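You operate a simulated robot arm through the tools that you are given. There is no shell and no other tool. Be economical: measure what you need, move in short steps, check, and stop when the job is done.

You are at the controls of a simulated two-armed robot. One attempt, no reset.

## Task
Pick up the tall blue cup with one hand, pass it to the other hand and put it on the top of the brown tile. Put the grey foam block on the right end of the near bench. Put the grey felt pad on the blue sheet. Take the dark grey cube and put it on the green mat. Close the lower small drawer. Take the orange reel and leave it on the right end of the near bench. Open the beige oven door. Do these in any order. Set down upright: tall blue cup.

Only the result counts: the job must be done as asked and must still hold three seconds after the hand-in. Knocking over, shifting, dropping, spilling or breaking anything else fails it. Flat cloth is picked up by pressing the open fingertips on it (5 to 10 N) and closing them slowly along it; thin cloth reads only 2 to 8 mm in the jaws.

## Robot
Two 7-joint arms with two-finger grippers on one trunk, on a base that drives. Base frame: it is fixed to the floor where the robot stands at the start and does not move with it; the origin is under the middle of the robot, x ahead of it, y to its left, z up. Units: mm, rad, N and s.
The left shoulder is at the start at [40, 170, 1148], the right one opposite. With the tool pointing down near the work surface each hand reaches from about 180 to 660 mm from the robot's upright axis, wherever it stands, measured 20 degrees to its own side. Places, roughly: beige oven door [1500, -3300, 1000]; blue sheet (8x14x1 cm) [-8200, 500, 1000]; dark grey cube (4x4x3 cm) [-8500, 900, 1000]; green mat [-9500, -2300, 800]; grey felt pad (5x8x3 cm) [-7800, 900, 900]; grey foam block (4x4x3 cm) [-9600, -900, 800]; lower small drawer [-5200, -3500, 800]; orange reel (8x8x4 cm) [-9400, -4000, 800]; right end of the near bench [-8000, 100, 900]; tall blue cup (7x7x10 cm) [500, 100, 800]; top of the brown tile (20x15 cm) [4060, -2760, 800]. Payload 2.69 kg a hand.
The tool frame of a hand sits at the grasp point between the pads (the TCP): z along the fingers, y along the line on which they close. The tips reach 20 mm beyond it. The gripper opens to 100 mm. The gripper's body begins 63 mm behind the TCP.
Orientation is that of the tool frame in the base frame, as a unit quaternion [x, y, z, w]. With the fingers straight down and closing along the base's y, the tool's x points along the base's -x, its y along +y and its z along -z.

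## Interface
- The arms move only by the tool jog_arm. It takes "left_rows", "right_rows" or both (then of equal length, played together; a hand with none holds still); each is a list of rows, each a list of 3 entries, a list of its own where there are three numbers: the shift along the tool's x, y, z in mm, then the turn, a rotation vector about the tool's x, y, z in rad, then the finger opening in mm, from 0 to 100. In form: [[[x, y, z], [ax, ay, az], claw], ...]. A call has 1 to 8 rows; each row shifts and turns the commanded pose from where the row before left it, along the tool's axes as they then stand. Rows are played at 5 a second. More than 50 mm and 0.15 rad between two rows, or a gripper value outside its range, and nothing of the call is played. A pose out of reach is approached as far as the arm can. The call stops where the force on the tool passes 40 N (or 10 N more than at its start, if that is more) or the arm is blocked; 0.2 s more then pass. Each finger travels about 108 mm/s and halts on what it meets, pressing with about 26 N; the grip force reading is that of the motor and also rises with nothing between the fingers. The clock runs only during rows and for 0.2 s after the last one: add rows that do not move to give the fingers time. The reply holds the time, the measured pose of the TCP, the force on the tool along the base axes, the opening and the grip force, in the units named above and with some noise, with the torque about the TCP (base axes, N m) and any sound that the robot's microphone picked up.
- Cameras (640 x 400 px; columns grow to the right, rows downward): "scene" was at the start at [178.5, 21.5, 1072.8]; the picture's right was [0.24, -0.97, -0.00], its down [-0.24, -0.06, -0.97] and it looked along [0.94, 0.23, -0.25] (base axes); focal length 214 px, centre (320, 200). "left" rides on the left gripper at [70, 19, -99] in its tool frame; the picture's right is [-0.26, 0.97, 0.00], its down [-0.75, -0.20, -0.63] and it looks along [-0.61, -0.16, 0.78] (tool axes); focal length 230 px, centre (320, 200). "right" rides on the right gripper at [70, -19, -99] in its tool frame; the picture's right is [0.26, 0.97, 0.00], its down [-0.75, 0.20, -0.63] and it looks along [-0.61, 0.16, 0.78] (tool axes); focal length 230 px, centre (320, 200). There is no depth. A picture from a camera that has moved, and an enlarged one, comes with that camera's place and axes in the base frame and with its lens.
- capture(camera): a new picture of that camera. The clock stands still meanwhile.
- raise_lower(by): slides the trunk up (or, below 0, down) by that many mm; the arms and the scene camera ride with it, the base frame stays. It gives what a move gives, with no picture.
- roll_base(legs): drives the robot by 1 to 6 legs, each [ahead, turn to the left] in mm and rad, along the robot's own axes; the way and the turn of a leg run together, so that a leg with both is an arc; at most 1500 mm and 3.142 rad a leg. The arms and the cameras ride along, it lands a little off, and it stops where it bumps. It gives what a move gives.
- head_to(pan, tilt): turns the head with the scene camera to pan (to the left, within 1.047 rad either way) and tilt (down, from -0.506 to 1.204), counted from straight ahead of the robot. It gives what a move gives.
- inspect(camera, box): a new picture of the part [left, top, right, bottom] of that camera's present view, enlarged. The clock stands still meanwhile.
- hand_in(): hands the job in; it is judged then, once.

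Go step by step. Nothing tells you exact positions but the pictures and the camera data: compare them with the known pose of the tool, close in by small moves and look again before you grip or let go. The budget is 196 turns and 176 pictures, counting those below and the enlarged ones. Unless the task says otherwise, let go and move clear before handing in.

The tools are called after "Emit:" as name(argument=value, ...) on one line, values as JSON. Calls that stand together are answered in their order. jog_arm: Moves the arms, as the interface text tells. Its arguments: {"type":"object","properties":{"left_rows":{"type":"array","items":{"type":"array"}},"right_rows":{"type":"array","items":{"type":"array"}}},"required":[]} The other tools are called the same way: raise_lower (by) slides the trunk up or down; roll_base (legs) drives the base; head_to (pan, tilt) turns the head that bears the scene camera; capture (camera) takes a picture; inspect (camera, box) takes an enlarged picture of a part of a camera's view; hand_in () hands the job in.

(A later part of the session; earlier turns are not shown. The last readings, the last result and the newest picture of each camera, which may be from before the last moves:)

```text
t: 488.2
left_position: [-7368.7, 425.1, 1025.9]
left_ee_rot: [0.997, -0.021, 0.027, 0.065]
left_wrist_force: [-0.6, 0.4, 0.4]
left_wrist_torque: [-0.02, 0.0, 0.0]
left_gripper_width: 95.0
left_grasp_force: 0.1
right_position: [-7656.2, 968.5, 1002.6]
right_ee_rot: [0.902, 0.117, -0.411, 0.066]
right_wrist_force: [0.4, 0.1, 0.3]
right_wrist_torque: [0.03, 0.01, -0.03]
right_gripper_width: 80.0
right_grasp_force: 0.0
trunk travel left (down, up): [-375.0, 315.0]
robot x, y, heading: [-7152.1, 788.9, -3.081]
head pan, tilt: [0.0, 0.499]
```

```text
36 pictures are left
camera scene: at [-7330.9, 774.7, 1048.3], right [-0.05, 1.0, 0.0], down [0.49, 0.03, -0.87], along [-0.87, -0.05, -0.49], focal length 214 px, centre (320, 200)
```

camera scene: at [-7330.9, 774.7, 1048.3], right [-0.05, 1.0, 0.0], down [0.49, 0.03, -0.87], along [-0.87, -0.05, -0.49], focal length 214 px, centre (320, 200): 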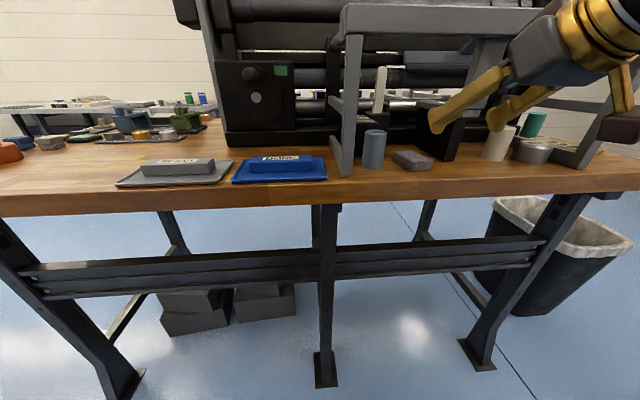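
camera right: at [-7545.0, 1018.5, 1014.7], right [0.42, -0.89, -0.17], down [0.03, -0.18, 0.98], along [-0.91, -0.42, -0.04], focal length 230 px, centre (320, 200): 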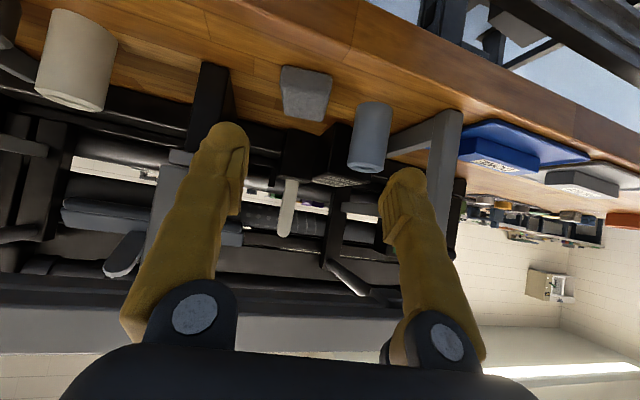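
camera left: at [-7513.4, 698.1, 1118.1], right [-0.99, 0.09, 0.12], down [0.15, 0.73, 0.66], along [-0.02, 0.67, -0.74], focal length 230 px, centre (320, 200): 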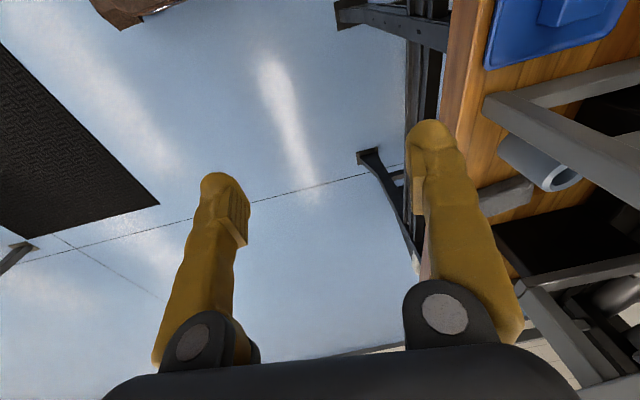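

The hand is lined up with the pad. Sliding in along the fingers most of the way.

Emit:
jog_arm(right_rows=[[[-1, -4, 30], [0, 0, 0], 80], [[-1, -3, 30], [0, 0, 0], 80], [[0, 0, 30], [0, 0, 0], 80], [[0, 0, 15], [0, 0, 0], 80], [[0, 0, 0], [0, 0, 0], 80]])

Emit:
capture(camera="right")

Emit:
inspect(camera="scene", box=[320, 100, 520, 220])

```text
t: 489.4
left_position: [-7370.1, 425.9, 1026.4]
left_ee_rot: [0.997, -0.021, 0.028, 0.066]
left_wrist_force: [0.2, -0.4, 0.7]
left_wrist_torque: [0.0, -0.02, 0.01]
left_gripper_width: 95.0
left_grasp_force: 0.0
right_position: [-7736.1, 951.2, 936.3]
right_ee_rot: [0.902, 0.116, -0.411, 0.065]
right_wrist_force: [0.2, -0.7, 0.3]
right_wrist_torque: [0.03, -0.01, -0.03]
right_gripper_width: 79.9
right_grasp_force: 0.2
trunk travel left (down, up): [-375.0, 315.0]
robot x, y, heading: [-7150.0, 784.0, -3.082]
head pan, tilt: [0.0, 0.499]
```

```text
35 pictures are left
camera right: at [-7625.6, 1001.6, 947.3], right [0.42, -0.89, -0.17], down [0.03, -0.18, 0.98], along [-0.91, -0.42, -0.04], focal length 230 px, centre (320, 200)
```

right: 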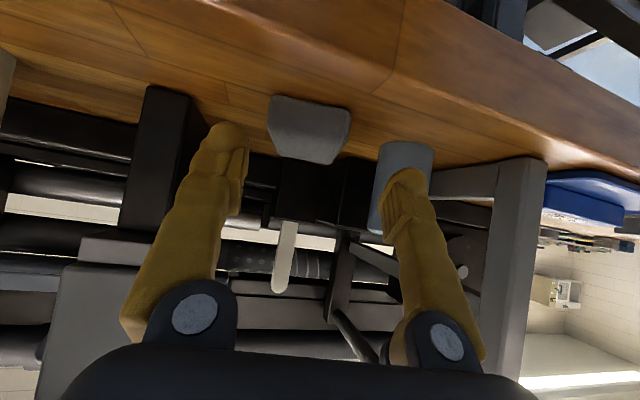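

```text
3.20 times, centred on (420, 160) of scene
camera zoom: at [-7331.5, 774.9, 1048.2], right [-0.06, 1.0, 0.0], down [0.49, 0.03, -0.87], along [-0.87, -0.05, -0.49], focal length 686 px, centre (0, 328)
```

zoom: 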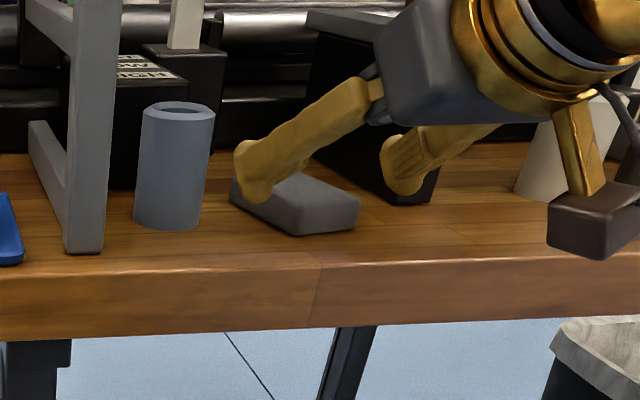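

Good centring. Moving in the last 34 mm and closing.

Emit:
jog_arm(right_rows=[[[0, 0, 15], [0, 0, 0], 80], [[0, 0, 10], [0, 0, 0], 80], [[0, 0, 7], [0, 0, 0], 80], [[0, 0, 0], [0, 0, 0], 65], [[0, 0, 0], [0, 0, 0], 50], [[0, 0, 0], [0, 0, 0], 38], [[0, 0, 0], [0, 0, 0], 35]])

Emit:
inspect(camera="scene", box=[320, 100, 520, 220])

Emit:
capture(camera="right")

```text
t: 491.0
left_position: [-7369.1, 425.0, 1024.6]
left_ee_rot: [0.997, -0.021, 0.028, 0.065]
left_wrist_force: [0.3, 0.2, 0.3]
left_wrist_torque: [-0.01, -0.04, -0.02]
left_gripper_width: 95.0
left_grasp_force: 0.2
right_position: [-7760.8, 944.9, 915.1]
right_ee_rot: [0.902, 0.116, -0.412, 0.065]
right_wrist_force: [-1.1, -0.2, 1.7]
right_wrist_torque: [0.04, 0.07, -0.02]
right_gripper_width: 48.2
right_grasp_force: 26.1
trunk travel left (down, up): [-375.0, 315.0]
robot x, y, heading: [-7152.8, 782.6, -3.087]
head pan, tilt: [0.0, 0.499]
```

```text
3.20 times, centred on (420, 160) of scene
camera zoom: at [-7331.6, 774.9, 1048.2], right [-0.06, 1.0, 0.0], down [0.49, 0.03, -0.87], along [-0.87, -0.05, -0.49], focal length 686 px, centre (0, 328)
```

zoom: 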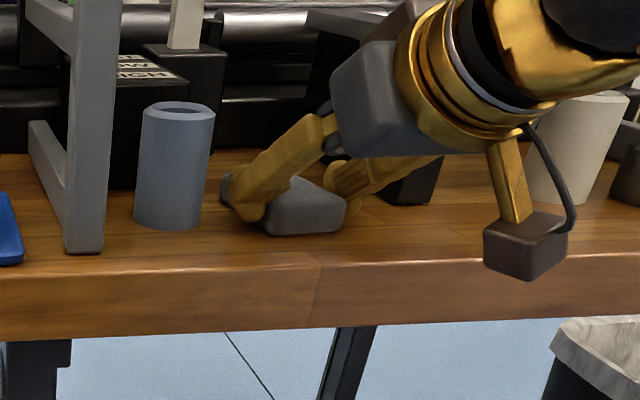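

```text
32 pictures are left
camera right: at [-7649.3, 994.9, 926.3], right [0.42, -0.89, -0.17], down [0.03, -0.18, 0.98], along [-0.91, -0.42, -0.04], focal length 230 px, centre (320, 200)
```

right: 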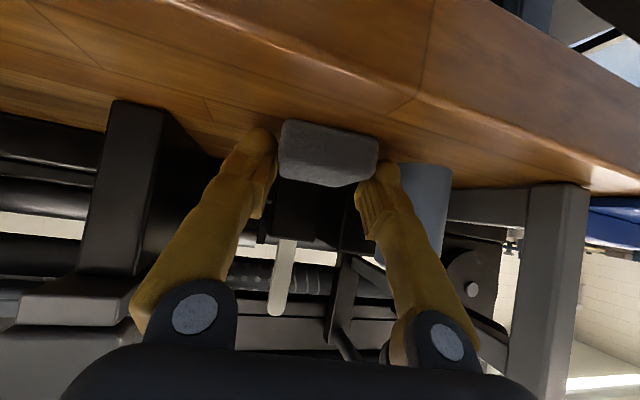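

Pad gripped (48 mm). Drawing it out along the approach line, then backing off.

Emit:
jog_arm(right_rows=[[[0, 0, -15], [0, 0, 0], 35], [[0, 0, -25], [0, 0, 0], 35], [[0, 0, -35], [0, 0, 0], 35], [[0, 0, -35], [0, 0, 0], 35], [[0, 0, -30], [0, 0, 0], 35], [[0, 0, 0], [0, 0, 0], 35]])

Emit:
roll_base(legs=[[-60, 0], [-60, 0], [0, 0.2], [0, 0.2], [0, 0.2], [0, 0.2]])

Emit:
roll_base(legs=[[0, 0.2], [0, 0.2], [0, 0.2], [0, 0.12]])

```text
t: 492.4
left_position: [-7369.3, 425.6, 1025.7]
left_ee_rot: [0.997, -0.021, 0.028, 0.065]
left_wrist_force: [-0.7, -1.6, -0.2]
left_wrist_torque: [0.02, 0.01, 0.0]
left_gripper_width: 95.0
left_grasp_force: 0.1
right_position: [-7658.7, 975.9, 1006.4]
right_ee_rot: [0.902, 0.116, -0.411, 0.065]
right_wrist_force: [0.3, 0.1, -0.3]
right_wrist_torque: [0.02, -0.02, -0.02]
right_gripper_width: 48.5
right_grasp_force: 26.1
trunk travel left (down, up): [-375.0, 315.0]
robot x, y, heading: [-7152.3, 785.5, -3.088]
head pan, tilt: [0.0, 0.499]
```

```text
t: 497.0
left_position: [-6922.9, 391.4, 1029.3]
left_ee_rot: [0.925, 0.374, 0.048, 0.036]
left_wrist_force: [-0.5, 0.4, 0.3]
left_wrist_torque: [0.04, 0.02, 0.01]
left_gripper_width: 95.0
left_grasp_force: 0.0
right_position: [-7520.0, 561.6, 1006.5]
right_ee_rot: [0.786, 0.458, -0.354, 0.219]
right_wrist_force: [0.3, 0.3, -0.6]
right_wrist_torque: [0.01, 0.0, -0.01]
right_gripper_width: 48.1
right_grasp_force: 25.9
trunk travel left (down, up): [-375.0, 315.0]
robot x, y, heading: [-7035.2, 794.6, -2.288]
head pan, tilt: [0.0, 0.499]
```

```text
t: 500.2
left_position: [-6681.3, 574.5, 1035.0]
left_ee_rot: [0.734, 0.676, 0.058, 0.015]
left_wrist_force: [0.2, 0.3, -0.3]
left_wrist_torque: [0.02, -0.01, -0.01]
left_gripper_width: 95.1
left_grasp_force: 0.0
right_position: [-7246.1, 315.7, 1014.6]
right_ee_rot: [0.57, 0.704, -0.259, 0.336]
right_wrist_force: [0.4, 0.1, 0.0]
right_wrist_torque: [-0.01, 0.02, 0.02]
right_gripper_width: 48.2
right_grasp_force: 25.9
trunk travel left (down, up): [-375.0, 315.0]
robot x, y, heading: [-7033.9, 798.6, -1.563]
head pan, tilt: [0.0, 0.499]
```

The pad is secured and I'm facing south. Driving around the south end of the bench.

Emit:
roll_base(legs=[[250, 0], [250, 0], [250, 0], [250, 0], [250, 0], [200, 0]])

Emit:
roll_base(legs=[[0, -0.2], [0, -0.2], [0, -0.2], [0, -0.2], [0, -0.2], [0, -0.2]])

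Emit:
roll_base(legs=[[0, -0.19], [0, -0.18]])

```text
t: 508.9
left_position: [-6663.3, -873.2, 1038.1]
left_ee_rot: [0.737, 0.672, 0.067, 0.021]
left_wrist_force: [0.4, 0.3, 0.2]
left_wrist_torque: [0.02, -0.01, -0.01]
left_gripper_width: 95.0
left_grasp_force: 0.0
right_position: [-7235.3, -1120.3, 1021.8]
right_ee_rot: [0.567, 0.702, -0.264, 0.341]
right_wrist_force: [-0.1, 0.2, -0.5]
right_wrist_torque: [0.0, -0.02, -0.02]
right_gripper_width: 48.2
right_grasp_force: 25.7
trunk travel left (down, up): [-375.0, 315.0]
robot x, y, heading: [-7031.2, -655.6, -1.562]
head pan, tilt: [0.0, 0.499]
```

```text
t: 513.9
left_position: [-7094.7, -1077.9, 1045.4]
left_ee_rot: [0.988, 0.138, 0.045, 0.053]
left_wrist_force: [-0.6, -0.3, 0.2]
left_wrist_torque: [-0.02, 0.04, -0.04]
left_gripper_width: 94.9
left_grasp_force: 0.1
right_position: [-7523.4, -623.7, 1030.0]
right_ee_rot: [0.861, 0.259, -0.418, 0.132]
right_wrist_force: [-0.3, 0.5, -0.4]
right_wrist_torque: [0.04, -0.04, 0.0]
right_gripper_width: 48.3
right_grasp_force: 25.9
trunk travel left (down, up): [-375.0, 315.0]
robot x, y, heading: [-7027.4, -657.3, -2.763]
head pan, tilt: [0.0, 0.499]
```

```text
t: 515.7
left_position: [-7234.3, -1029.4, 1050.7]
left_ee_rot: [0.997, -0.046, 0.036, 0.056]
left_wrist_force: [0.3, 0.1, -0.4]
left_wrist_torque: [0.01, 0.01, 0.02]
left_gripper_width: 94.9
left_grasp_force: 0.1
right_position: [-7467.2, -444.0, 1036.8]
right_ee_rot: [0.889, 0.091, -0.445, 0.05]
right_wrist_force: [0.5, -0.3, 0.4]
right_wrist_torque: [0.01, 0.0, 0.0]
right_gripper_width: 48.4
right_grasp_force: 25.8
trunk travel left (down, up): [-375.0, 315.0]
robot x, y, heading: [-7027.8, -660.7, -3.136]
head pan, tilt: [0.0, 0.499]
```

Emit:
roll_base(legs=[[320, 0], [320, 0], [320, 0], [320, 0], [320, 0], [320, 0]])

Emit:
roll_base(legs=[[0, -0.2], [0, -0.2], [0, -0.2], [0, -0.2], [0, -0.2], [0, -0.2]])

Emit:
roll_base(legs=[[0, -0.19], [0, -0.18]])

Emit:
capture(camera="scene")

```text
t: 526.5
left_position: [-9136.8, -1056.7, 1054.4]
left_ee_rot: [0.996, -0.052, 0.037, 0.07]
left_wrist_force: [-0.2, 0.3, 0.3]
left_wrist_torque: [-0.01, -0.01, 0.0]
left_gripper_width: 94.8
left_grasp_force: 0.0
right_position: [-9381.9, -448.7, 1049.8]
right_ee_rot: [0.884, 0.067, -0.46, 0.038]
right_wrist_force: [0.1, -0.5, -0.1]
right_wrist_torque: [-0.02, -0.03, 0.0]
right_gripper_width: 48.5
right_grasp_force: 26.5
trunk travel left (down, up): [-375.0, 315.0]
robot x, y, heading: [-8939.9, -678.0, -3.129]
head pan, tilt: [0.0, 0.499]
```

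```text
t: 531.5
left_position: [-9367.9, -638.2, 1061.5]
left_ee_rot: [0.794, -0.603, -0.003, 0.075]
left_wrist_force: [-0.5, 0.6, -0.4]
left_wrist_torque: [-0.03, 0.0, -0.03]
left_gripper_width: 94.9
left_grasp_force: 0.1
right_position: [-8884.5, -177.7, 1059.7]
right_ee_rot: [0.764, -0.447, -0.404, -0.231]
right_wrist_force: [0.0, 0.6, 0.6]
right_wrist_torque: [-0.02, 0.04, 0.03]
right_gripper_width: 48.2
right_grasp_force: 25.5
trunk travel left (down, up): [-375.0, 315.0]
robot x, y, heading: [-8943.0, -671.3, 1.956]
head pan, tilt: [0.0, 0.499]
```

```text
t: 533.3
left_position: [-9329.4, -495.2, 1068.3]
left_ee_rot: [-0.671, 0.738, 0.011, -0.07]
left_wrist_force: [-0.4, -0.1, -0.5]
left_wrist_torque: [-0.02, 0.0, 0.01]
left_gripper_width: 95.0
left_grasp_force: 0.0
right_position: [-8702.6, -231.0, 1068.0]
right_ee_rot: [0.665, -0.582, -0.355, -0.304]
right_wrist_force: [0.8, 0.4, -0.2]
right_wrist_torque: [-0.03, 0.03, -0.01]
right_gripper_width: 48.2
right_grasp_force: 25.9
trunk travel left (down, up): [-375.0, 315.0]
robot x, y, heading: [-8940.9, -676.2, 1.587]
head pan, tilt: [0.0, 0.499]
```

```text
31 pictures are left
camera scene: at [-8944.8, -498.0, 1048.2], right [1.0, 0.02, 0.0], down [0.01, -0.49, -0.87], along [-0.02, 0.87, -0.49], focal length 214 px, centre (320, 200)
```

scene: 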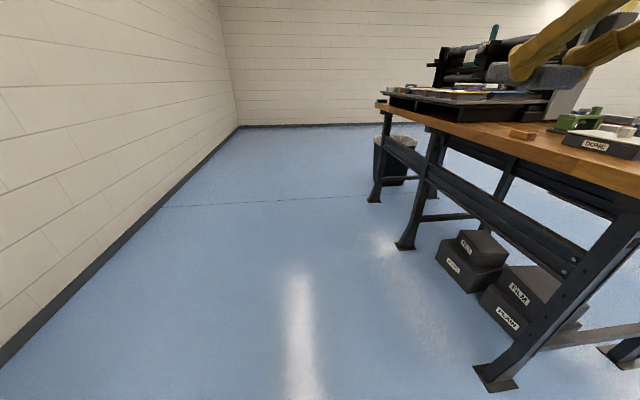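

Clear way north along the west side. Driving up and turning to face the bench.

Emit:
roll_base(legs=[[228, 0], [228, 0], [228, 0], [228, 0], [228, 0], [225, 0]])

Emit:
roll_base(legs=[[0, -0.2], [0, -0.2], [0, -0.2], [0, -0.2], [0, -0.2], [0, -0.2]])

Emit:
roll_base(legs=[[0, -0.19], [0, -0.19]])

Emit:
capture(camera="scene")

```text
t: 541.6
left_position: [-9363.1, 866.9, 1072.5]
left_ee_rot: [-0.665, 0.743, 0.017, -0.082]
left_wrist_force: [-0.3, -0.4, 0.4]
left_wrist_torque: [0.02, -0.01, -0.02]
left_gripper_width: 94.9
left_grasp_force: 0.1
right_position: [-8710.5, 1138.7, 1081.6]
right_ee_rot: [0.64, -0.599, -0.357, -0.322]
right_wrist_force: [-0.4, 0.0, 0.6]
right_wrist_torque: [0.0, 0.03, -0.02]
right_gripper_width: 48.2
right_grasp_force: 26.5
trunk travel left (down, up): [-375.0, 315.0]
robot x, y, heading: [-8966.7, 690.6, 1.58]
head pan, tilt: [0.0, 0.499]
```

```text
t: 546.6
left_position: [-8958.1, 1126.3, 1081.3]
left_ee_rot: [-0.131, 0.988, 0.054, -0.057]
left_wrist_force: [0.5, 0.6, -0.5]
left_wrist_torque: [0.01, 0.0, -0.02]
left_gripper_width: 95.2
left_grasp_force: 0.1
right_position: [-8458.1, 613.1, 1091.9]
right_ee_rot: [-0.186, 0.856, 0.114, 0.468]
right_wrist_force: [0.2, 0.1, 0.1]
right_wrist_torque: [0.01, 0.02, 0.04]
right_gripper_width: 48.3
right_grasp_force: 25.9
trunk travel left (down, up): [-375.0, 315.0]
robot x, y, heading: [-8966.9, 699.6, 0.389]
head pan, tilt: [0.0, 0.499]
```

```text
t: 548.5
left_position: [-8812.1, 1098.1, 1086.5]
left_ee_rot: [0.058, 0.996, 0.056, -0.044]
left_wrist_force: [1.0, 0.6, 0.5]
left_wrist_torque: [-0.03, 0.0, 0.01]
left_gripper_width: 94.8
left_grasp_force: 0.1
right_position: [-8527.8, 425.1, 1100.9]
right_ee_rot: [-0.017, 0.876, 0.024, 0.481]
right_wrist_force: [0.1, -0.6, -0.6]
right_wrist_torque: [0.02, 0.01, 0.0]
right_gripper_width: 48.1
right_grasp_force: 26.8
trunk travel left (down, up): [-375.0, 315.0]
robot x, y, heading: [-8964.4, 697.1, 0.004]
head pan, tilt: [0.0, 0.499]
```

```text
30 pictures are left
camera scene: at [-8788.3, 698.6, 1048.2], right [0.01, -1.0, 0.0], down [-0.49, 0.0, -0.87], along [0.87, 0.01, -0.49], focal length 214 px, centre (320, 200)
```

scene: 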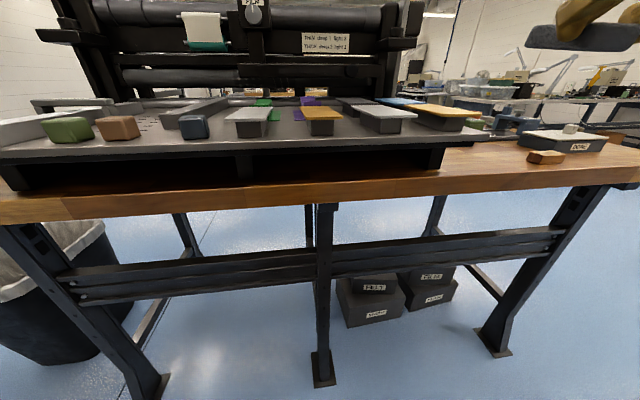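

Emit:
inspect(camera="scene", box=[20, 80, 260, 160])

Emit:
inspect(camera="scene", box=[250, 80, 490, 160])

```text
2.67 times, centred on (140, 120) of scene
camera zoom: at [-8788.3, 698.6, 1048.2], right [0.01, -1.0, 0.0], down [-0.49, 0.0, -0.87], along [0.87, 0.01, -0.49], focal length 572 px, centre (800, 413)
```

zoom: 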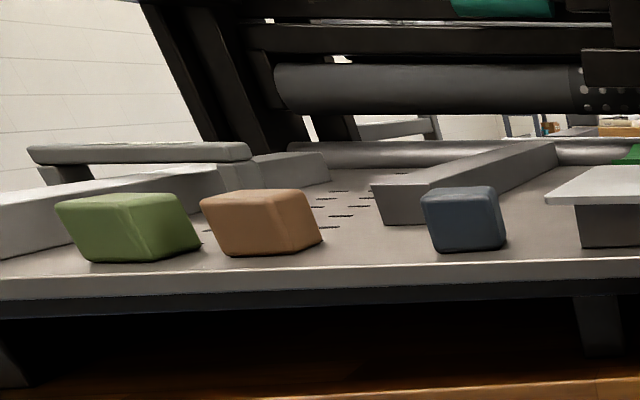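

```text
2.67 times, centred on (370, 120) of scene
camera zoom: at [-8788.3, 698.6, 1048.2], right [0.01, -1.0, 0.0], down [-0.49, 0.0, -0.87], along [0.87, 0.01, -0.49], focal length 572 px, centre (187, 413)
```

zoom: 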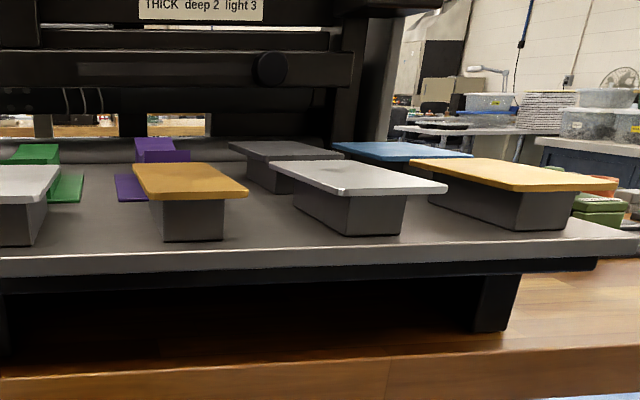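

I see the blue sheet on its pedestal (≈ [-8200, 504, 996]) and the dark grey cube at the plate's front (≈ [-8497, 870]). Moving a bit closer with the trunk raised for a better view, and restoring the pad's level.

Emit:
raise_lower(by=120)

Emit:
roll_base(legs=[[65, 0], [65, 0], [60, 0]])

Emit:
jog_arm(right_rows=[[[0, 0, 0], [0, 0.075, 0], 35], [[0, 0, 0], [0, 0.074, 0], 35], [[0, 0, 0], [0, 0, 0], 35]])

Emit:
capture(camera="scene")

```text
t: 550.0
left_position: [-8824.1, 1106.2, 1212.6]
left_ee_rot: [0.062, 0.995, 0.067, -0.052]
left_wrist_force: [-1.0, 0.2, -0.3]
left_wrist_torque: [0.0, -0.03, 0.01]
left_gripper_width: 95.2
left_grasp_force: 0.1
right_position: [-8528.7, 409.0, 1236.2]
right_ee_rot: [0.013, 0.87, 0.016, 0.492]
right_wrist_force: [-0.9, -1.1, 0.5]
right_wrist_torque: [0.02, -0.05, 0.0]
right_gripper_width: 48.3
right_grasp_force: 25.6
trunk travel left (down, up): [-495.0, 195.0]
robot x, y, heading: [-8968.9, 702.4, 0.002]
head pan, tilt: [0.0, 0.499]
```

```text
t: 552.1
left_position: [-8635.4, 1106.7, 1210.7]
left_ee_rot: [0.061, 0.995, 0.065, -0.049]
left_wrist_force: [-1.1, -0.5, 0.1]
left_wrist_torque: [0.03, -0.04, -0.03]
left_gripper_width: 95.0
left_grasp_force: 0.0
right_position: [-8342.1, 413.8, 1235.6]
right_ee_rot: [0.008, 0.869, 0.018, 0.494]
right_wrist_force: [-1.3, 0.4, -0.6]
right_wrist_torque: [-0.02, -0.02, -0.01]
right_gripper_width: 48.3
right_grasp_force: 26.2
trunk travel left (down, up): [-495.0, 195.0]
robot x, y, heading: [-8776.1, 699.5, 0.006]
head pan, tilt: [0.0, 0.499]
```

```text
t: 552.9
left_position: [-8645.4, 1115.0, 1216.5]
left_ee_rot: [0.066, 0.993, 0.079, -0.058]
left_wrist_force: [0.4, -0.8, -0.3]
left_wrist_torque: [-0.02, 0.01, 0.02]
left_gripper_width: 95.0
left_grasp_force: 0.1
right_position: [-8357.6, 414.9, 1240.2]
right_ee_rot: [0.007, 0.901, 0.017, 0.433]
right_wrist_force: [-0.5, 0.4, 0.1]
right_wrist_torque: [-0.02, -0.02, 0.01]
right_gripper_width: 48.1
right_grasp_force: 26.0
trunk travel left (down, up): [-495.0, 195.0]
robot x, y, heading: [-8774.9, 698.8, 0.005]
head pan, tilt: [0.0, 0.499]
```

```text
27 pictures are left
camera scene: at [-8596.5, 700.0, 1168.3], right [0.01, -1.0, 0.0], down [-0.49, 0.0, -0.87], along [0.87, 0.01, -0.49], focal length 214 px, centre (320, 200)
```

scene: 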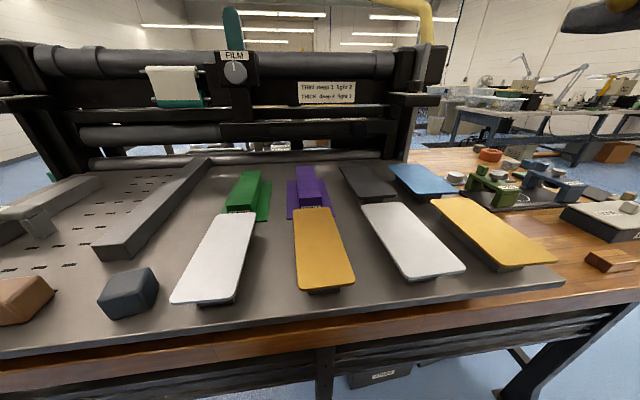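

A fine view: the blue sheet is centred at about [-8205, 500], long side along x, matching the pad's direction. Moving the pad above it.

Emit:
jog_arm(right_rows=[[[6, 13, 36], [0, 0.04, 0], 35], [[6, 13, 36], [0, 0, 0], 35], [[6, 13, 36], [0, 0, 0], 35], [[6, 13, 36], [0, 0, 0], 35], [[6, 13, 36], [0, 0, 0], 35], [[6, 14, 36], [0, 0, 0], 35], [[0, 0, 0], [0, 0, 0], 35]])

Emit:
capture(camera="scene")

```text
t: 554.5
left_position: [-8645.6, 1116.1, 1217.4]
left_ee_rot: [0.066, 0.993, 0.078, -0.059]
left_wrist_force: [0.0, 0.4, -0.7]
left_wrist_torque: [-0.02, -0.02, 0.02]
left_gripper_width: 94.7
left_grasp_force: 0.0
right_position: [-8217.6, 498.4, 1077.2]
right_ee_rot: [0.007, 0.909, 0.019, 0.416]
right_wrist_force: [-0.2, 0.3, -0.4]
right_wrist_torque: [-0.04, 0.02, 0.04]
right_gripper_width: 48.1
right_grasp_force: 25.4
trunk travel left (down, up): [-495.0, 195.0]
robot x, y, heading: [-8775.8, 698.9, 0.006]
head pan, tilt: [0.0, 0.499]
```

```text
26 pictures are left
camera scene: at [-8596.3, 699.8, 1168.3], right [0.01, -1.0, 0.0], down [-0.49, 0.0, -0.87], along [0.87, 0.01, -0.49], focal length 214 px, centre (320, 200)
```

scene: 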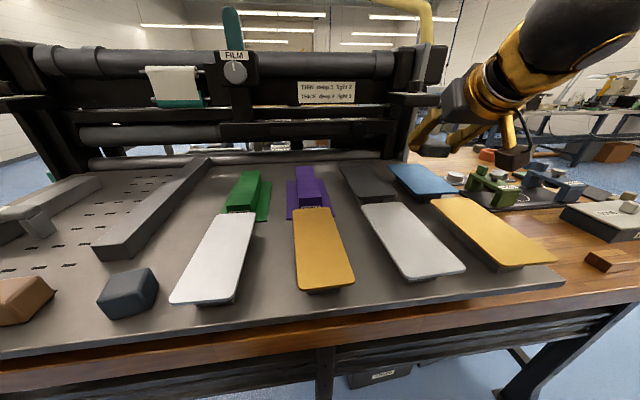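

The pad is right over the sheet. Lowering in steps.

Emit:
jog_arm(right_rows=[[[11.3, 0, 9.8], [0, 0, 0], 35], [[11.3, 0, 9.8], [0, 0, 0], 35], [[6, 0, 5.2], [0, 0, 0], 35], [[0, 0, 0], [0, 0, 0], 35]])

Emit:
inspect(camera="scene", box=[370, 120, 530, 240])

```text
t: 555.5
left_position: [-8644.0, 1115.7, 1217.4]
left_ee_rot: [0.066, 0.993, 0.079, -0.059]
left_wrist_force: [-0.4, 0.0, 0.2]
left_wrist_torque: [0.04, 0.0, 0.03]
left_gripper_width: 95.1
left_grasp_force: 0.0
right_position: [-8217.0, 500.5, 1039.1]
right_ee_rot: [0.007, 0.91, 0.018, 0.415]
right_wrist_force: [0.5, -0.2, -0.4]
right_wrist_torque: [-0.02, -0.03, 0.04]
right_gripper_width: 48.4
right_grasp_force: 26.3
trunk travel left (down, up): [-495.0, 195.0]
robot x, y, heading: [-8774.7, 699.1, 0.011]
head pan, tilt: [0.0, 0.499]
```

```text
3.33 times, centred on (450, 180) of scene
camera zoom: at [-8595.6, 700.1, 1168.2], right [0.01, -1.0, 0.0], down [-0.49, 0.0, -0.87], along [0.87, 0.01, -0.49], focal length 715 px, centre (-113, 267)
```

zoom: 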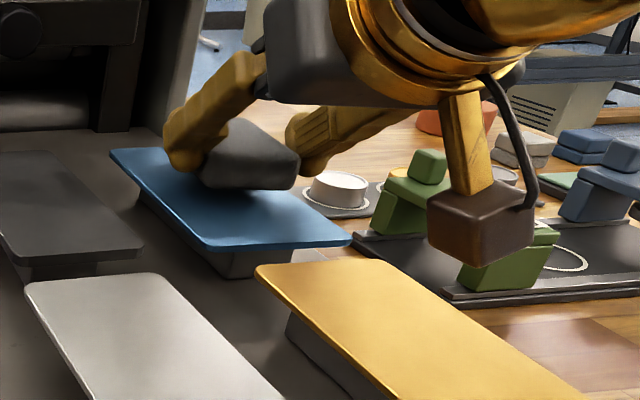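

Good. Lowering the rest of the way in small steps.

Emit:
jog_arm(right_rows=[[[3, 0, 2.6], [0, 0, 0], 35], [[3, 0, 2.6], [0, 0, 0], 35], [[0, 0, 0], [0, 0, 0], 35]])

Emit:
jog_arm(right_rows=[[[3, 0, 2.6], [0, 0, 0], 35], [[0, 0, 0], [0, 0, 0], 35]])

Emit:
inspect(camera="scene", box=[370, 120, 530, 240])

```text
t: 556.3
left_position: [-8644.7, 1114.3, 1216.5]
left_ee_rot: [0.066, 0.993, 0.078, -0.059]
left_wrist_force: [0.6, 0.2, -0.8]
left_wrist_torque: [0.03, 0.01, -0.01]
left_gripper_width: 95.1
left_grasp_force: 0.1
right_position: [-8217.2, 501.2, 1031.1]
right_ee_rot: [0.007, 0.909, 0.019, 0.416]
right_wrist_force: [0.9, 0.4, 3.5]
right_wrist_torque: [-0.07, -0.21, -0.06]
right_gripper_width: 48.2
right_grasp_force: 25.4
trunk travel left (down, up): [-495.0, 195.0]
robot x, y, heading: [-8777.2, 699.2, 0.01]
head pan, tilt: [0.0, 0.499]
```

```text
t: 556.9
left_position: [-8646.3, 1115.0, 1217.2]
left_ee_rot: [0.066, 0.993, 0.078, -0.058]
left_wrist_force: [0.2, 0.3, 0.3]
left_wrist_torque: [-0.02, -0.02, -0.02]
left_gripper_width: 94.9
left_grasp_force: 0.0
right_position: [-8218.0, 501.3, 1030.3]
right_ee_rot: [0.007, 0.908, 0.019, 0.419]
right_wrist_force: [-0.5, -1.4, 22.3]
right_wrist_torque: [-0.27, -0.38, -0.03]
right_gripper_width: 48.3
right_grasp_force: 26.0
trunk travel left (down, up): [-495.0, 195.0]
robot x, y, heading: [-8777.7, 697.2, 0.005]
head pan, tilt: [0.0, 0.499]
```

```text
3.33 times, centred on (450, 180) of scene
camera zoom: at [-8597.6, 700.5, 1168.7], right [0.01, -1.0, 0.0], down [-0.49, 0.0, -0.87], along [0.87, 0.01, -0.49], focal length 715 px, centre (-113, 267)
```

zoom: 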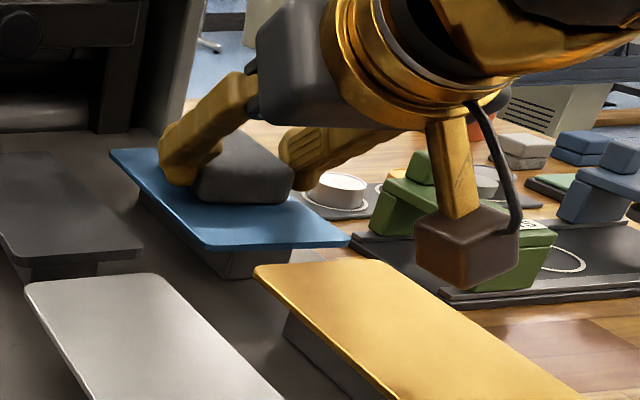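

Contact made on the sheet. Relieving, opening, and backing out along the approach line.

Emit:
jog_arm(right_rows=[[[-1.5, 0, -1.3], [0, 0, 0], 35], [[0, 0, 0], [0, 0, 0], 52], [[0, 0, 0], [0, 0, 0], 70], [[0, 0, 0], [0, 0, 0], 78], [[0, 0, -15], [0, 0, 0], 78], [[0, 0, -30], [0, 0, 0], 78], [[0, 0, -40], [0, 0, 0], 78], [[0, 0, -40], [0, 0, 0], 78]])

Emit:
capture(camera="scene")

```text
t: 558.7
left_position: [-8646.3, 1116.0, 1217.0]
left_ee_rot: [0.066, 0.993, 0.078, -0.059]
left_wrist_force: [0.2, -0.8, 1.1]
left_wrist_torque: [0.02, 0.0, 0.01]
left_gripper_width: 94.8
left_grasp_force: 0.1
right_position: [-8313.1, 497.9, 1111.3]
right_ee_rot: [0.007, 0.91, 0.018, 0.415]
right_wrist_force: [-0.5, 0.1, 0.1]
right_wrist_torque: [-0.01, 0.0, -0.01]
right_gripper_width: 77.9
right_grasp_force: 0.0
trunk travel left (down, up): [-495.0, 195.0]
robot x, y, heading: [-8777.7, 698.4, 0.004]
head pan, tilt: [0.0, 0.499]
```

```text
23 pictures are left
camera scene: at [-8596.4, 700.1, 1168.3], right [0.01, -1.0, 0.0], down [-0.49, 0.0, -0.87], along [0.87, 0.01, -0.49], focal length 214 px, centre (320, 200)
```

scene: 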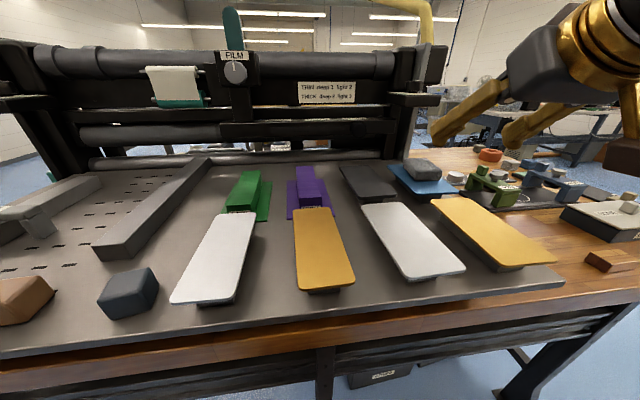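

The felt pad rests on the blue sheet. Next the dark grey cube at about [-8462, 890]; moving the left hand above it.

Emit:
jog_arm(left_rows=[[[-20, 0, 0], [0.075, -0.064, 0], 80], [[-30, -20, 0], [0.074, -0.064, 0], 80], [[-32, -36, 5], [0, 0, 0], 80], [[-32, -36, 5], [0, 0, 0], 80], [[-32, -36, 5], [0, 0, 0], 80], [[-32, -36, 10], [0, 0, 0], 80], [[-31, -36, 10], [0, 0, 0], 80], [[0, 0, 40], [0, 0, 0], 80]])

Emit:
capture(camera="left")

```text
t: 560.5
left_position: [-8447.6, 909.5, 1115.3]
left_ee_rot: [0.061, 0.998, -0.013, 0.017]
left_wrist_force: [1.2, 1.0, -1.1]
left_wrist_torque: [-0.04, 0.05, -0.03]
left_gripper_width: 79.9
left_grasp_force: 0.0
left hand out of reach, approached as far as the arm can: row 3, 4, 5
right_position: [-8310.7, 499.1, 1110.3]
right_ee_rot: [0.006, 0.91, 0.018, 0.414]
right_wrist_force: [-0.3, -0.5, 0.4]
right_wrist_torque: [-0.02, 0.05, -0.02]
right_gripper_width: 77.8
right_grasp_force: 0.0
trunk travel left (down, up): [-495.0, 195.0]
robot x, y, heading: [-8777.4, 701.5, 0.003]
head pan, tilt: [0.0, 0.499]
```

```text
22 pictures are left
camera left: at [-8518.3, 939.8, 1211.3], right [0.37, 0.93, -0.01], down [0.7, -0.27, 0.66], along [0.61, -0.26, -0.75], focal length 230 px, centre (320, 200)
```

left: 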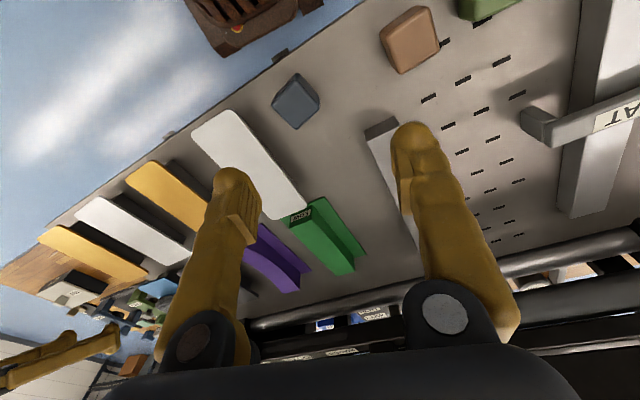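

The cube is at [-8462, 889], turned about 25°. Rotating the hand to match, centring and lowering part-way.

Emit:
jog_arm(left_rows=[[[0, 0, 0], [-0.024, 0.036, -0.13], 60], [[0, 0, 0], [0, 0, -0.14], 60], [[0, 0, 0], [0, 0, -0.145], 60], [[0, 0, 0], [0, 0, -0.145], 60], [[21, -12, 20], [0, 0, 0], 60], [[0, 0, 40], [0, 0, 0], 60], [[0, 0, 0], [0, 0, 0], 60]])

Emit:
capture(camera="left")

```text
t: 562.1
left_position: [-8464.4, 888.1, 1056.2]
left_ee_rot: [-0.217, 0.976, 0.0, -0.001]
left_wrist_force: [-0.3, 0.2, 1.0]
left_wrist_torque: [0.01, -0.03, 0.0]
left_gripper_width: 60.2
left_grasp_force: 0.1
right_position: [-8312.8, 497.3, 1111.9]
right_ee_rot: [0.007, 0.91, 0.019, 0.415]
right_wrist_force: [-0.1, 0.5, -0.4]
right_wrist_torque: [0.01, -0.01, -0.01]
right_gripper_width: 77.9
right_grasp_force: 0.0
trunk travel left (down, up): [-495.0, 195.0]
robot x, y, heading: [-8772.3, 699.3, 0.005]
head pan, tilt: [0.0, 0.499]
```

```text
21 pictures are left
camera left: at [-8535.8, 876.1, 1156.0], right [-0.18, 0.98, 0.0], down [0.77, 0.14, 0.63], along [0.62, 0.11, -0.78], focal length 230 px, centre (320, 200)
```

left: 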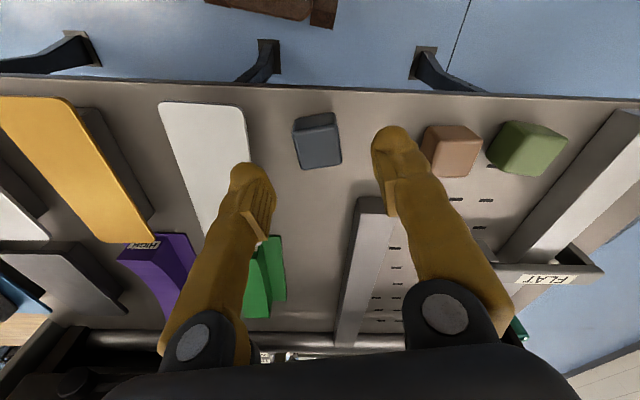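

Well aligned. Going down and closing on the cube.

Emit:
jog_arm(left_rows=[[[0, 0, 20], [0, 0, 0], 56], [[0, 0, 20], [0, 0, 0], 56], [[0, 0, 12], [0, 0, 0], 56], [[0, 0, 4], [0, 0, 0], 56], [[0, 0, 0], [0, 0, 0], 45], [[0, 0, 0], [0, 0, 0], 35], [[0, 0, 0], [0, 0, 0], 28], [[0, 0, 0], [0, 0, 0], 28]])

Emit:
capture(camera="left")

```text
t: 563.9
left_position: [-8464.2, 888.7, 1001.0]
left_ee_rot: [-0.216, 0.976, 0.001, -0.002]
left_wrist_force: [0.1, 0.2, -0.5]
left_wrist_torque: [0.0, 0.02, -0.03]
left_gripper_width: 32.6
left_grasp_force: 26.1
right_position: [-8311.5, 497.7, 1110.7]
right_ee_rot: [0.007, 0.909, 0.018, 0.415]
right_wrist_force: [-1.3, -0.5, 0.0]
right_wrist_torque: [0.0, 0.0, 0.03]
right_gripper_width: 77.9
right_grasp_force: 0.1
trunk travel left (down, up): [-495.0, 195.0]
robot x, y, heading: [-8778.7, 699.4, 0.008]
head pan, tilt: [0.0, 0.499]
```

```text
20 pictures are left
camera left: at [-8535.0, 876.7, 1100.2], right [-0.18, 0.98, 0.0], down [0.77, 0.14, 0.63], along [0.62, 0.11, -0.78], focal length 230 px, centre (320, 200)
```

left: 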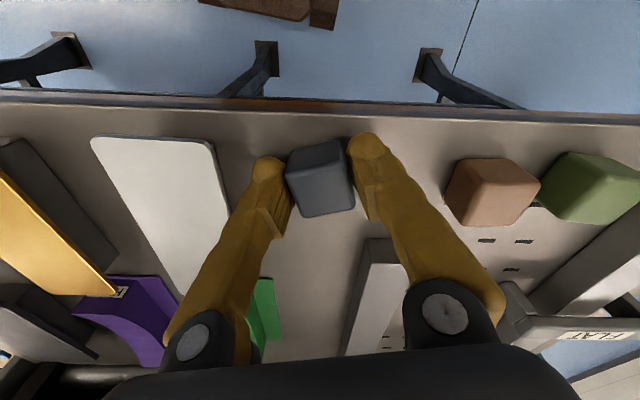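

Cube gripped. Lifting it clear, backing off and turning south toward the green mat.

Emit:
jog_arm(left_rows=[[[0, 0, -25], [0, 0, 0], 28], [[0, 0, -35], [0, 0, 0], 28], [[0, 0, -40], [0, 0, 0], 28], [[0, 0, -30], [0, 0, 0], 28], [[0, 0, 0], [0, 0, 0], 28]])

Emit:
roll_base(legs=[[-60, 0], [-70, 0], [-70, 0], [-70, 0]])

Emit:
roll_base(legs=[[0, -0.2], [0, -0.2], [0, -0.2], [0, -0.2], [0, -0.2], [0, -0.2]])

Emit:
roll_base(legs=[[0, -0.19], [0, -0.18]])

```text
t: 565.1
left_position: [-8463.5, 890.2, 1132.2]
left_ee_rot: [-0.217, 0.976, 0.001, -0.001]
left_wrist_force: [0.1, 0.1, 0.2]
left_wrist_torque: [0.01, 0.02, -0.01]
left_gripper_width: 32.6
left_grasp_force: 25.6
right_position: [-8310.1, 495.8, 1110.0]
right_ee_rot: [0.007, 0.91, 0.019, 0.415]
right_wrist_force: [0.4, -0.1, -0.1]
right_wrist_torque: [0.0, 0.01, -0.02]
right_gripper_width: 77.8
right_grasp_force: 0.1
trunk travel left (down, up): [-495.0, 195.0]
robot x, y, heading: [-8775.1, 700.5, 0.006]
head pan, tilt: [0.0, 0.499]
```

```text
t: 567.9
left_position: [-8733.5, 887.9, 1131.7]
left_ee_rot: [-0.219, 0.976, 0.001, -0.002]
left_wrist_force: [-0.2, -0.1, -0.1]
left_wrist_torque: [0.0, -0.06, -0.02]
left_gripper_width: 32.4
left_grasp_force: 26.3
right_position: [-8580.1, 496.4, 1109.9]
right_ee_rot: [0.006, 0.91, 0.018, 0.415]
right_wrist_force: [-1.0, -0.9, -0.1]
right_wrist_torque: [0.02, -0.02, -0.02]
right_gripper_width: 78.1
right_grasp_force: 0.1
trunk travel left (down, up): [-495.0, 195.0]
robot x, y, heading: [-9049.4, 698.6, 0.007]
head pan, tilt: [0.0, 0.499]
```

```text
t: 572.9
left_position: [-8758.5, 485.0, 1132.7]
left_ee_rot: [0.37, 0.929, -0.001, 0.001]
left_wrist_force: [0.2, -0.3, -0.8]
left_wrist_torque: [0.04, -0.03, -0.02]
left_gripper_width: 32.4
left_grasp_force: 25.6
right_position: [-9070.0, 198.6, 1115.2]
right_ee_rot: [0.516, 0.746, -0.22, 0.357]
right_wrist_force: [-0.4, -0.1, -1.2]
right_wrist_torque: [-0.01, 0.02, 0.03]
right_gripper_width: 78.1
right_grasp_force: 0.1
trunk travel left (down, up): [-495.0, 195.0]
robot x, y, heading: [-9041.4, 698.1, -1.188]
head pan, tilt: [0.0, 0.499]
```

```text
t: 573.5
left_position: [-8787.4, 531.4, 1117.5]
left_ee_rot: [0.398, 0.917, 0.023, -0.012]
left_wrist_force: [0.7, 0.3, -0.7]
left_wrist_torque: [-0.07, 0.06, -0.01]
left_gripper_width: 32.5
left_grasp_force: 25.9
right_position: [-9098.8, 195.1, 1150.7]
right_ee_rot: [0.547, 0.693, -0.272, 0.382]
right_wrist_force: [0.0, 0.6, 0.4]
right_wrist_torque: [0.03, 0.04, -0.04]
right_gripper_width: 77.9
right_grasp_force: 0.0
trunk travel left (down, up): [-495.0, 195.0]
robot x, y, heading: [-9038.8, 693.7, -1.189]
head pan, tilt: [0.0, 0.499]
stopped in leg 1: the force on the tool passed its limit at 66 N (the readings are from after the stop); the commanded pose is now the measured one
```

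A brief force spike while turning. I'll lower the trunk back for stability and finish the turn.

Emit:
raise_lower(by=-100)

Emit:
roll_base(legs=[[0, -0.12], [0, -0.12], [0, -0.12]])

Emit:
capture(camera="scene")

```text
t: 574.9
left_position: [-8788.5, 531.0, 1016.6]
left_ee_rot: [0.399, 0.917, 0.026, -0.011]
left_wrist_force: [0.0, -0.6, -0.6]
left_wrist_torque: [0.02, -0.02, 0.06]
left_gripper_width: 32.6
left_grasp_force: 25.8
right_position: [-9099.0, 194.7, 1048.2]
right_ee_rot: [0.545, 0.696, -0.269, 0.382]
right_wrist_force: [-0.5, -0.1, 0.2]
right_wrist_torque: [-0.02, -0.01, 0.0]
right_gripper_width: 78.1
right_grasp_force: 0.0
trunk travel left (down, up): [-395.0, 295.0]
robot x, y, heading: [-9042.3, 698.3, -1.19]
head pan, tilt: [0.0, 0.499]
```

```text
t: 575.7
left_position: [-8811.1, 516.7, 1025.1]
left_ee_rot: [0.415, 0.91, 0.008, -0.012]
left_wrist_force: [-0.7, -0.8, -1.1]
left_wrist_torque: [0.0, -0.05, 0.0]
left_gripper_width: 32.7
left_grasp_force: 26.0
right_position: [-9137.5, 189.5, 1071.9]
right_ee_rot: [0.581, 0.651, -0.3, 0.384]
right_wrist_force: [0.2, 0.1, -0.8]
right_wrist_torque: [-0.02, 0.01, 0.01]
right_gripper_width: 77.9
right_grasp_force: 0.1
trunk travel left (down, up): [-395.0, 295.0]
robot x, y, heading: [-9042.1, 696.7, -1.232]
head pan, tilt: [0.0, 0.499]
stopped in leg 1: the robot was blocked; the commanded pose is now the measured one
```

```text
19 pictures are left
camera scene: at [-8984.5, 528.3, 1068.4], right [-0.94, -0.33, 0.0], down [-0.16, 0.47, -0.87], along [0.29, -0.82, -0.49], focal length 214 px, centre (320, 200)
```

scene: 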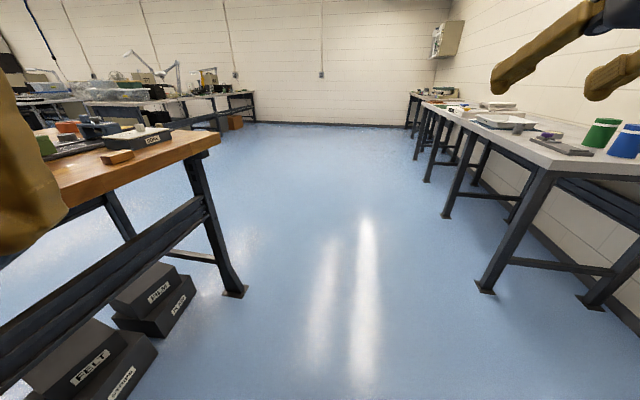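

Emit:
roll_base(legs=[[0, -0.16], [0, -0.16], [300, 0], [300, 0], [300, 0], [300, 0]])

```text
t: 584.0
left_position: [-8851.7, -743.6, 1023.8]
left_ee_rot: [0.552, 0.834, 0.011, -0.012]
left_wrist_force: [0.7, 0.3, -0.4]
left_wrist_torque: [0.03, 0.0, -0.02]
left_gripper_width: 32.4
left_grasp_force: 26.0
right_position: [-9263.3, -953.2, 1070.2]
right_ee_rot: [0.675, 0.554, -0.356, 0.332]
right_wrist_force: [-0.6, -0.4, 0.4]
right_wrist_torque: [-0.04, 0.01, 0.02]
right_gripper_width: 78.3
right_grasp_force: 0.1
trunk travel left (down, up): [-395.0, 295.0]
robot x, y, heading: [-9014.0, -500.4, -1.545]
head pan, tilt: [0.0, 0.499]
```

Emit:
roll_base(legs=[[275, 0], [275, 0], [275, 0], [275, 0], [275, 0], [270, 0]])

Emit:
roll_base(legs=[[0, -0.2], [0, -0.2], [0, -0.2], [0, -0.2], [0, -0.2], [0, -0.2]])

Emit:
roll_base(legs=[[0, -0.2], [0, -0.15]])

Emit:
capture(camera="scene")

```text
t: 593.6
left_position: [-8826.4, -2400.0, 1024.9]
left_ee_rot: [0.551, 0.834, -0.001, -0.017]
left_wrist_force: [-0.6, -0.2, -0.2]
left_wrist_torque: [0.01, 0.01, 0.0]
left_gripper_width: 32.4
left_grasp_force: 26.0
right_position: [-9243.3, -2608.1, 1085.0]
right_ee_rot: [0.687, 0.525, -0.375, 0.335]
right_wrist_force: [0.3, 0.7, 0.4]
right_wrist_torque: [0.01, 0.02, -0.01]
right_gripper_width: 78.2
right_grasp_force: 0.0
trunk travel left (down, up): [-395.0, 295.0]
robot x, y, heading: [-8981.8, -2151.8, -1.551]
head pan, tilt: [0.0, 0.499]
```

```text
t: 598.6
left_position: [-9153.4, -2381.4, 1030.3]
left_ee_rot: [0.926, 0.377, 0.009, -0.013]
left_wrist_force: [0.0, 0.3, 0.0]
left_wrist_torque: [0.0, 0.01, -0.03]
left_gripper_width: 32.8
left_grasp_force: 26.0
right_position: [-9503.0, -2070.6, 1094.5]
right_ee_rot: [0.861, 0.035, -0.503, 0.062]
right_wrist_force: [0.4, 0.1, -0.3]
right_wrist_torque: [0.02, -0.03, 0.04]
right_gripper_width: 78.0
right_grasp_force: 0.1
trunk travel left (down, up): [-395.0, 295.0]
robot x, y, heading: [-8979.7, -2158.8, -2.751]
head pan, tilt: [0.0, 0.499]
```

```text
t: 600.4
left_position: [-9214.7, -2303.1, 1035.2]
left_ee_rot: [0.977, 0.211, 0.013, -0.009]
left_wrist_force: [0.0, -1.0, -0.7]
left_wrist_torque: [-0.03, 0.01, -0.01]
left_gripper_width: 32.5
left_grasp_force: 25.8
right_position: [-9439.9, -1891.3, 1105.2]
right_ee_rot: [0.851, -0.126, -0.509, -0.031]
right_wrist_force: [0.0, -0.2, 0.2]
right_wrist_torque: [0.03, 0.03, 0.02]
right_gripper_width: 77.8
right_grasp_force: 0.0
trunk travel left (down, up): [-395.0, 295.0]
robot x, y, heading: [-8979.7, -2158.2, -3.1]
head pan, tilt: [0.0, 0.499]
```

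```text
18 pictures are left
camera scene: at [-9160.9, -2164.4, 1068.2], right [-0.04, 1.0, 0.0], down [0.49, 0.02, -0.87], along [-0.87, -0.03, -0.49], focal length 214 px, centre (320, 200)
```

scene: 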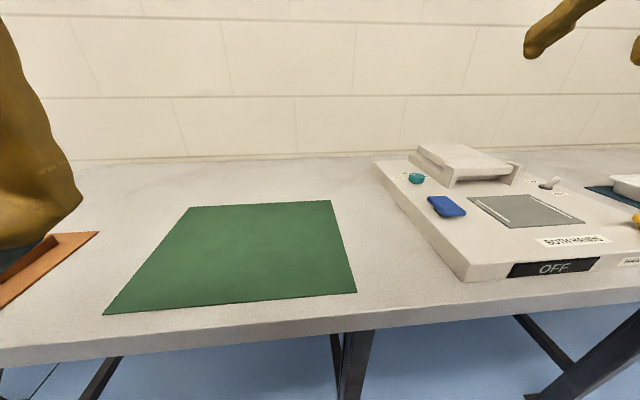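

The green mat is right in front, centre ≈ [-9476, -2305]. Moving the left hand with the cube over it and lowering.

Emit:
jog_arm(left_rows=[[[-43, -19, 0], [-0.012, -0.029, 0], 28], [[-43, -19, 0], [0, 0, 0], 28], [[-43, -19, 0], [0, 0, 0], 28], [[-43, -19, 0], [0, 0, 0], 28], [[-43, -19, 0], [0, 0, 0], 28], [[0, 0, 45], [0, 0, 0], 28], [[0, 0, 45], [0, 0, 0], 28], [[0, 0, 0], [0, 0, 0], 28]])

Emit:
capture(camera="scene")

```text
t: 602.2
left_position: [-9434.7, -2304.0, 952.4]
left_ee_rot: [0.978, 0.21, -0.009, -0.001]
left_wrist_force: [0.0, 0.3, 0.2]
left_wrist_torque: [-0.01, -0.01, -0.03]
left_gripper_width: 32.4
left_grasp_force: 26.1
right_position: [-9439.7, -1878.5, 1120.8]
right_ee_rot: [0.838, -0.154, -0.522, -0.038]
right_wrist_force: [1.1, -0.4, 0.5]
right_wrist_torque: [0.01, -0.02, -0.02]
right_gripper_width: 77.8
right_grasp_force: 0.0
trunk travel left (down, up): [-395.0, 295.0]
robot x, y, heading: [-8981.1, -2160.4, -3.105]
head pan, tilt: [0.0, 0.499]
```

```text
17 pictures are left
camera scene: at [-9160.7, -2164.8, 1068.3], right [-0.04, 1.0, 0.0], down [0.49, 0.02, -0.87], along [-0.87, -0.03, -0.49], focal length 214 px, centre (320, 200)
```

scene: 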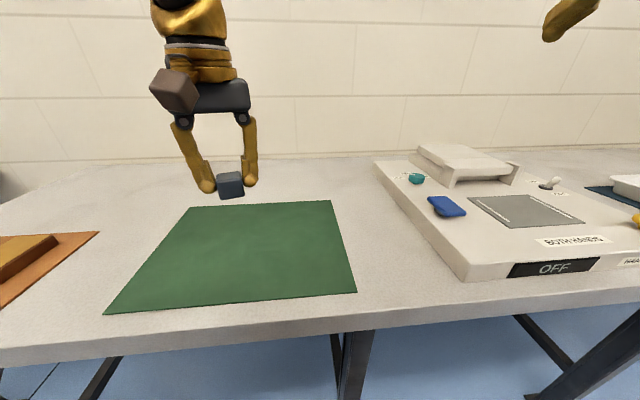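

Emit:
jog_arm(left_rows=[[[0, 0, 35], [0, 0, 0], 28], [[0, 0, 35], [0, 0, 0], 28], [[0, 0, 30], [0, 0, 0], 28], [[0, 0, 0], [0, 0, 0], 28]])

Emit:
jog_arm(left_rows=[[[0, 0, 6], [0, 0, 0], 28], [[0, 0, 5], [0, 0, 0], 28], [[0, 0, 0], [0, 0, 0], 28]])

Emit:
inspect(camera="scene", box=[160, 160, 320, 280])

```text
t: 603.2
left_position: [-9437.3, -2304.7, 851.8]
left_ee_rot: [0.977, 0.212, -0.009, -0.002]
left_wrist_force: [-0.2, -0.3, -1.1]
left_wrist_torque: [0.01, -0.01, 0.04]
left_gripper_width: 32.5
left_grasp_force: 25.9
right_position: [-9439.7, -1877.0, 1120.4]
right_ee_rot: [0.838, -0.154, -0.522, -0.039]
right_wrist_force: [0.6, 0.2, -0.6]
right_wrist_torque: [-0.01, 0.0, -0.02]
right_gripper_width: 77.9
right_grasp_force: 0.0
trunk travel left (down, up): [-395.0, 295.0]
robot x, y, heading: [-8983.7, -2155.3, -3.101]
head pan, tilt: [0.0, 0.499]
```

```text
t: 604.0
left_position: [-9437.6, -2304.7, 841.0]
left_ee_rot: [0.978, 0.21, -0.008, 0.0]
left_wrist_force: [0.3, -0.2, -0.5]
left_wrist_torque: [0.0, 0.0, -0.03]
left_gripper_width: 32.9
left_grasp_force: 26.0
right_position: [-9439.5, -1878.6, 1120.2]
right_ee_rot: [0.838, -0.153, -0.523, -0.039]
right_wrist_force: [-0.4, -0.2, 0.2]
right_wrist_torque: [-0.01, -0.02, -0.01]
right_gripper_width: 78.1
right_grasp_force: 0.0
trunk travel left (down, up): [-395.0, 295.0]
robot x, y, heading: [-8979.3, -2154.9, -3.104]
head pan, tilt: [0.0, 0.499]
```

```text
3.33 times, centred on (240, 220) of scene
camera zoom: at [-9161.2, -2164.8, 1068.2], right [-0.04, 1.0, 0.0], down [0.49, 0.02, -0.87], along [-0.87, -0.03, -0.49], focal length 715 px, centre (587, 133)
```

zoom: 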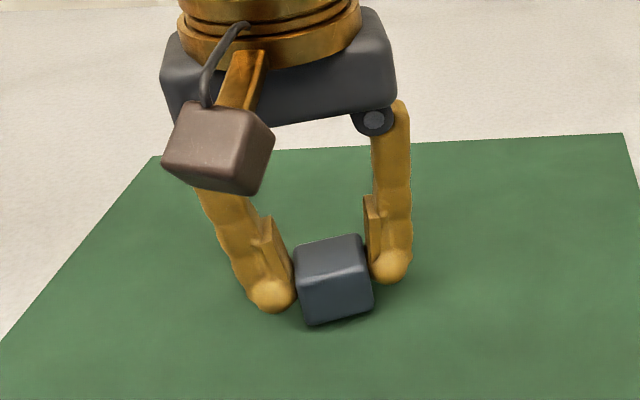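

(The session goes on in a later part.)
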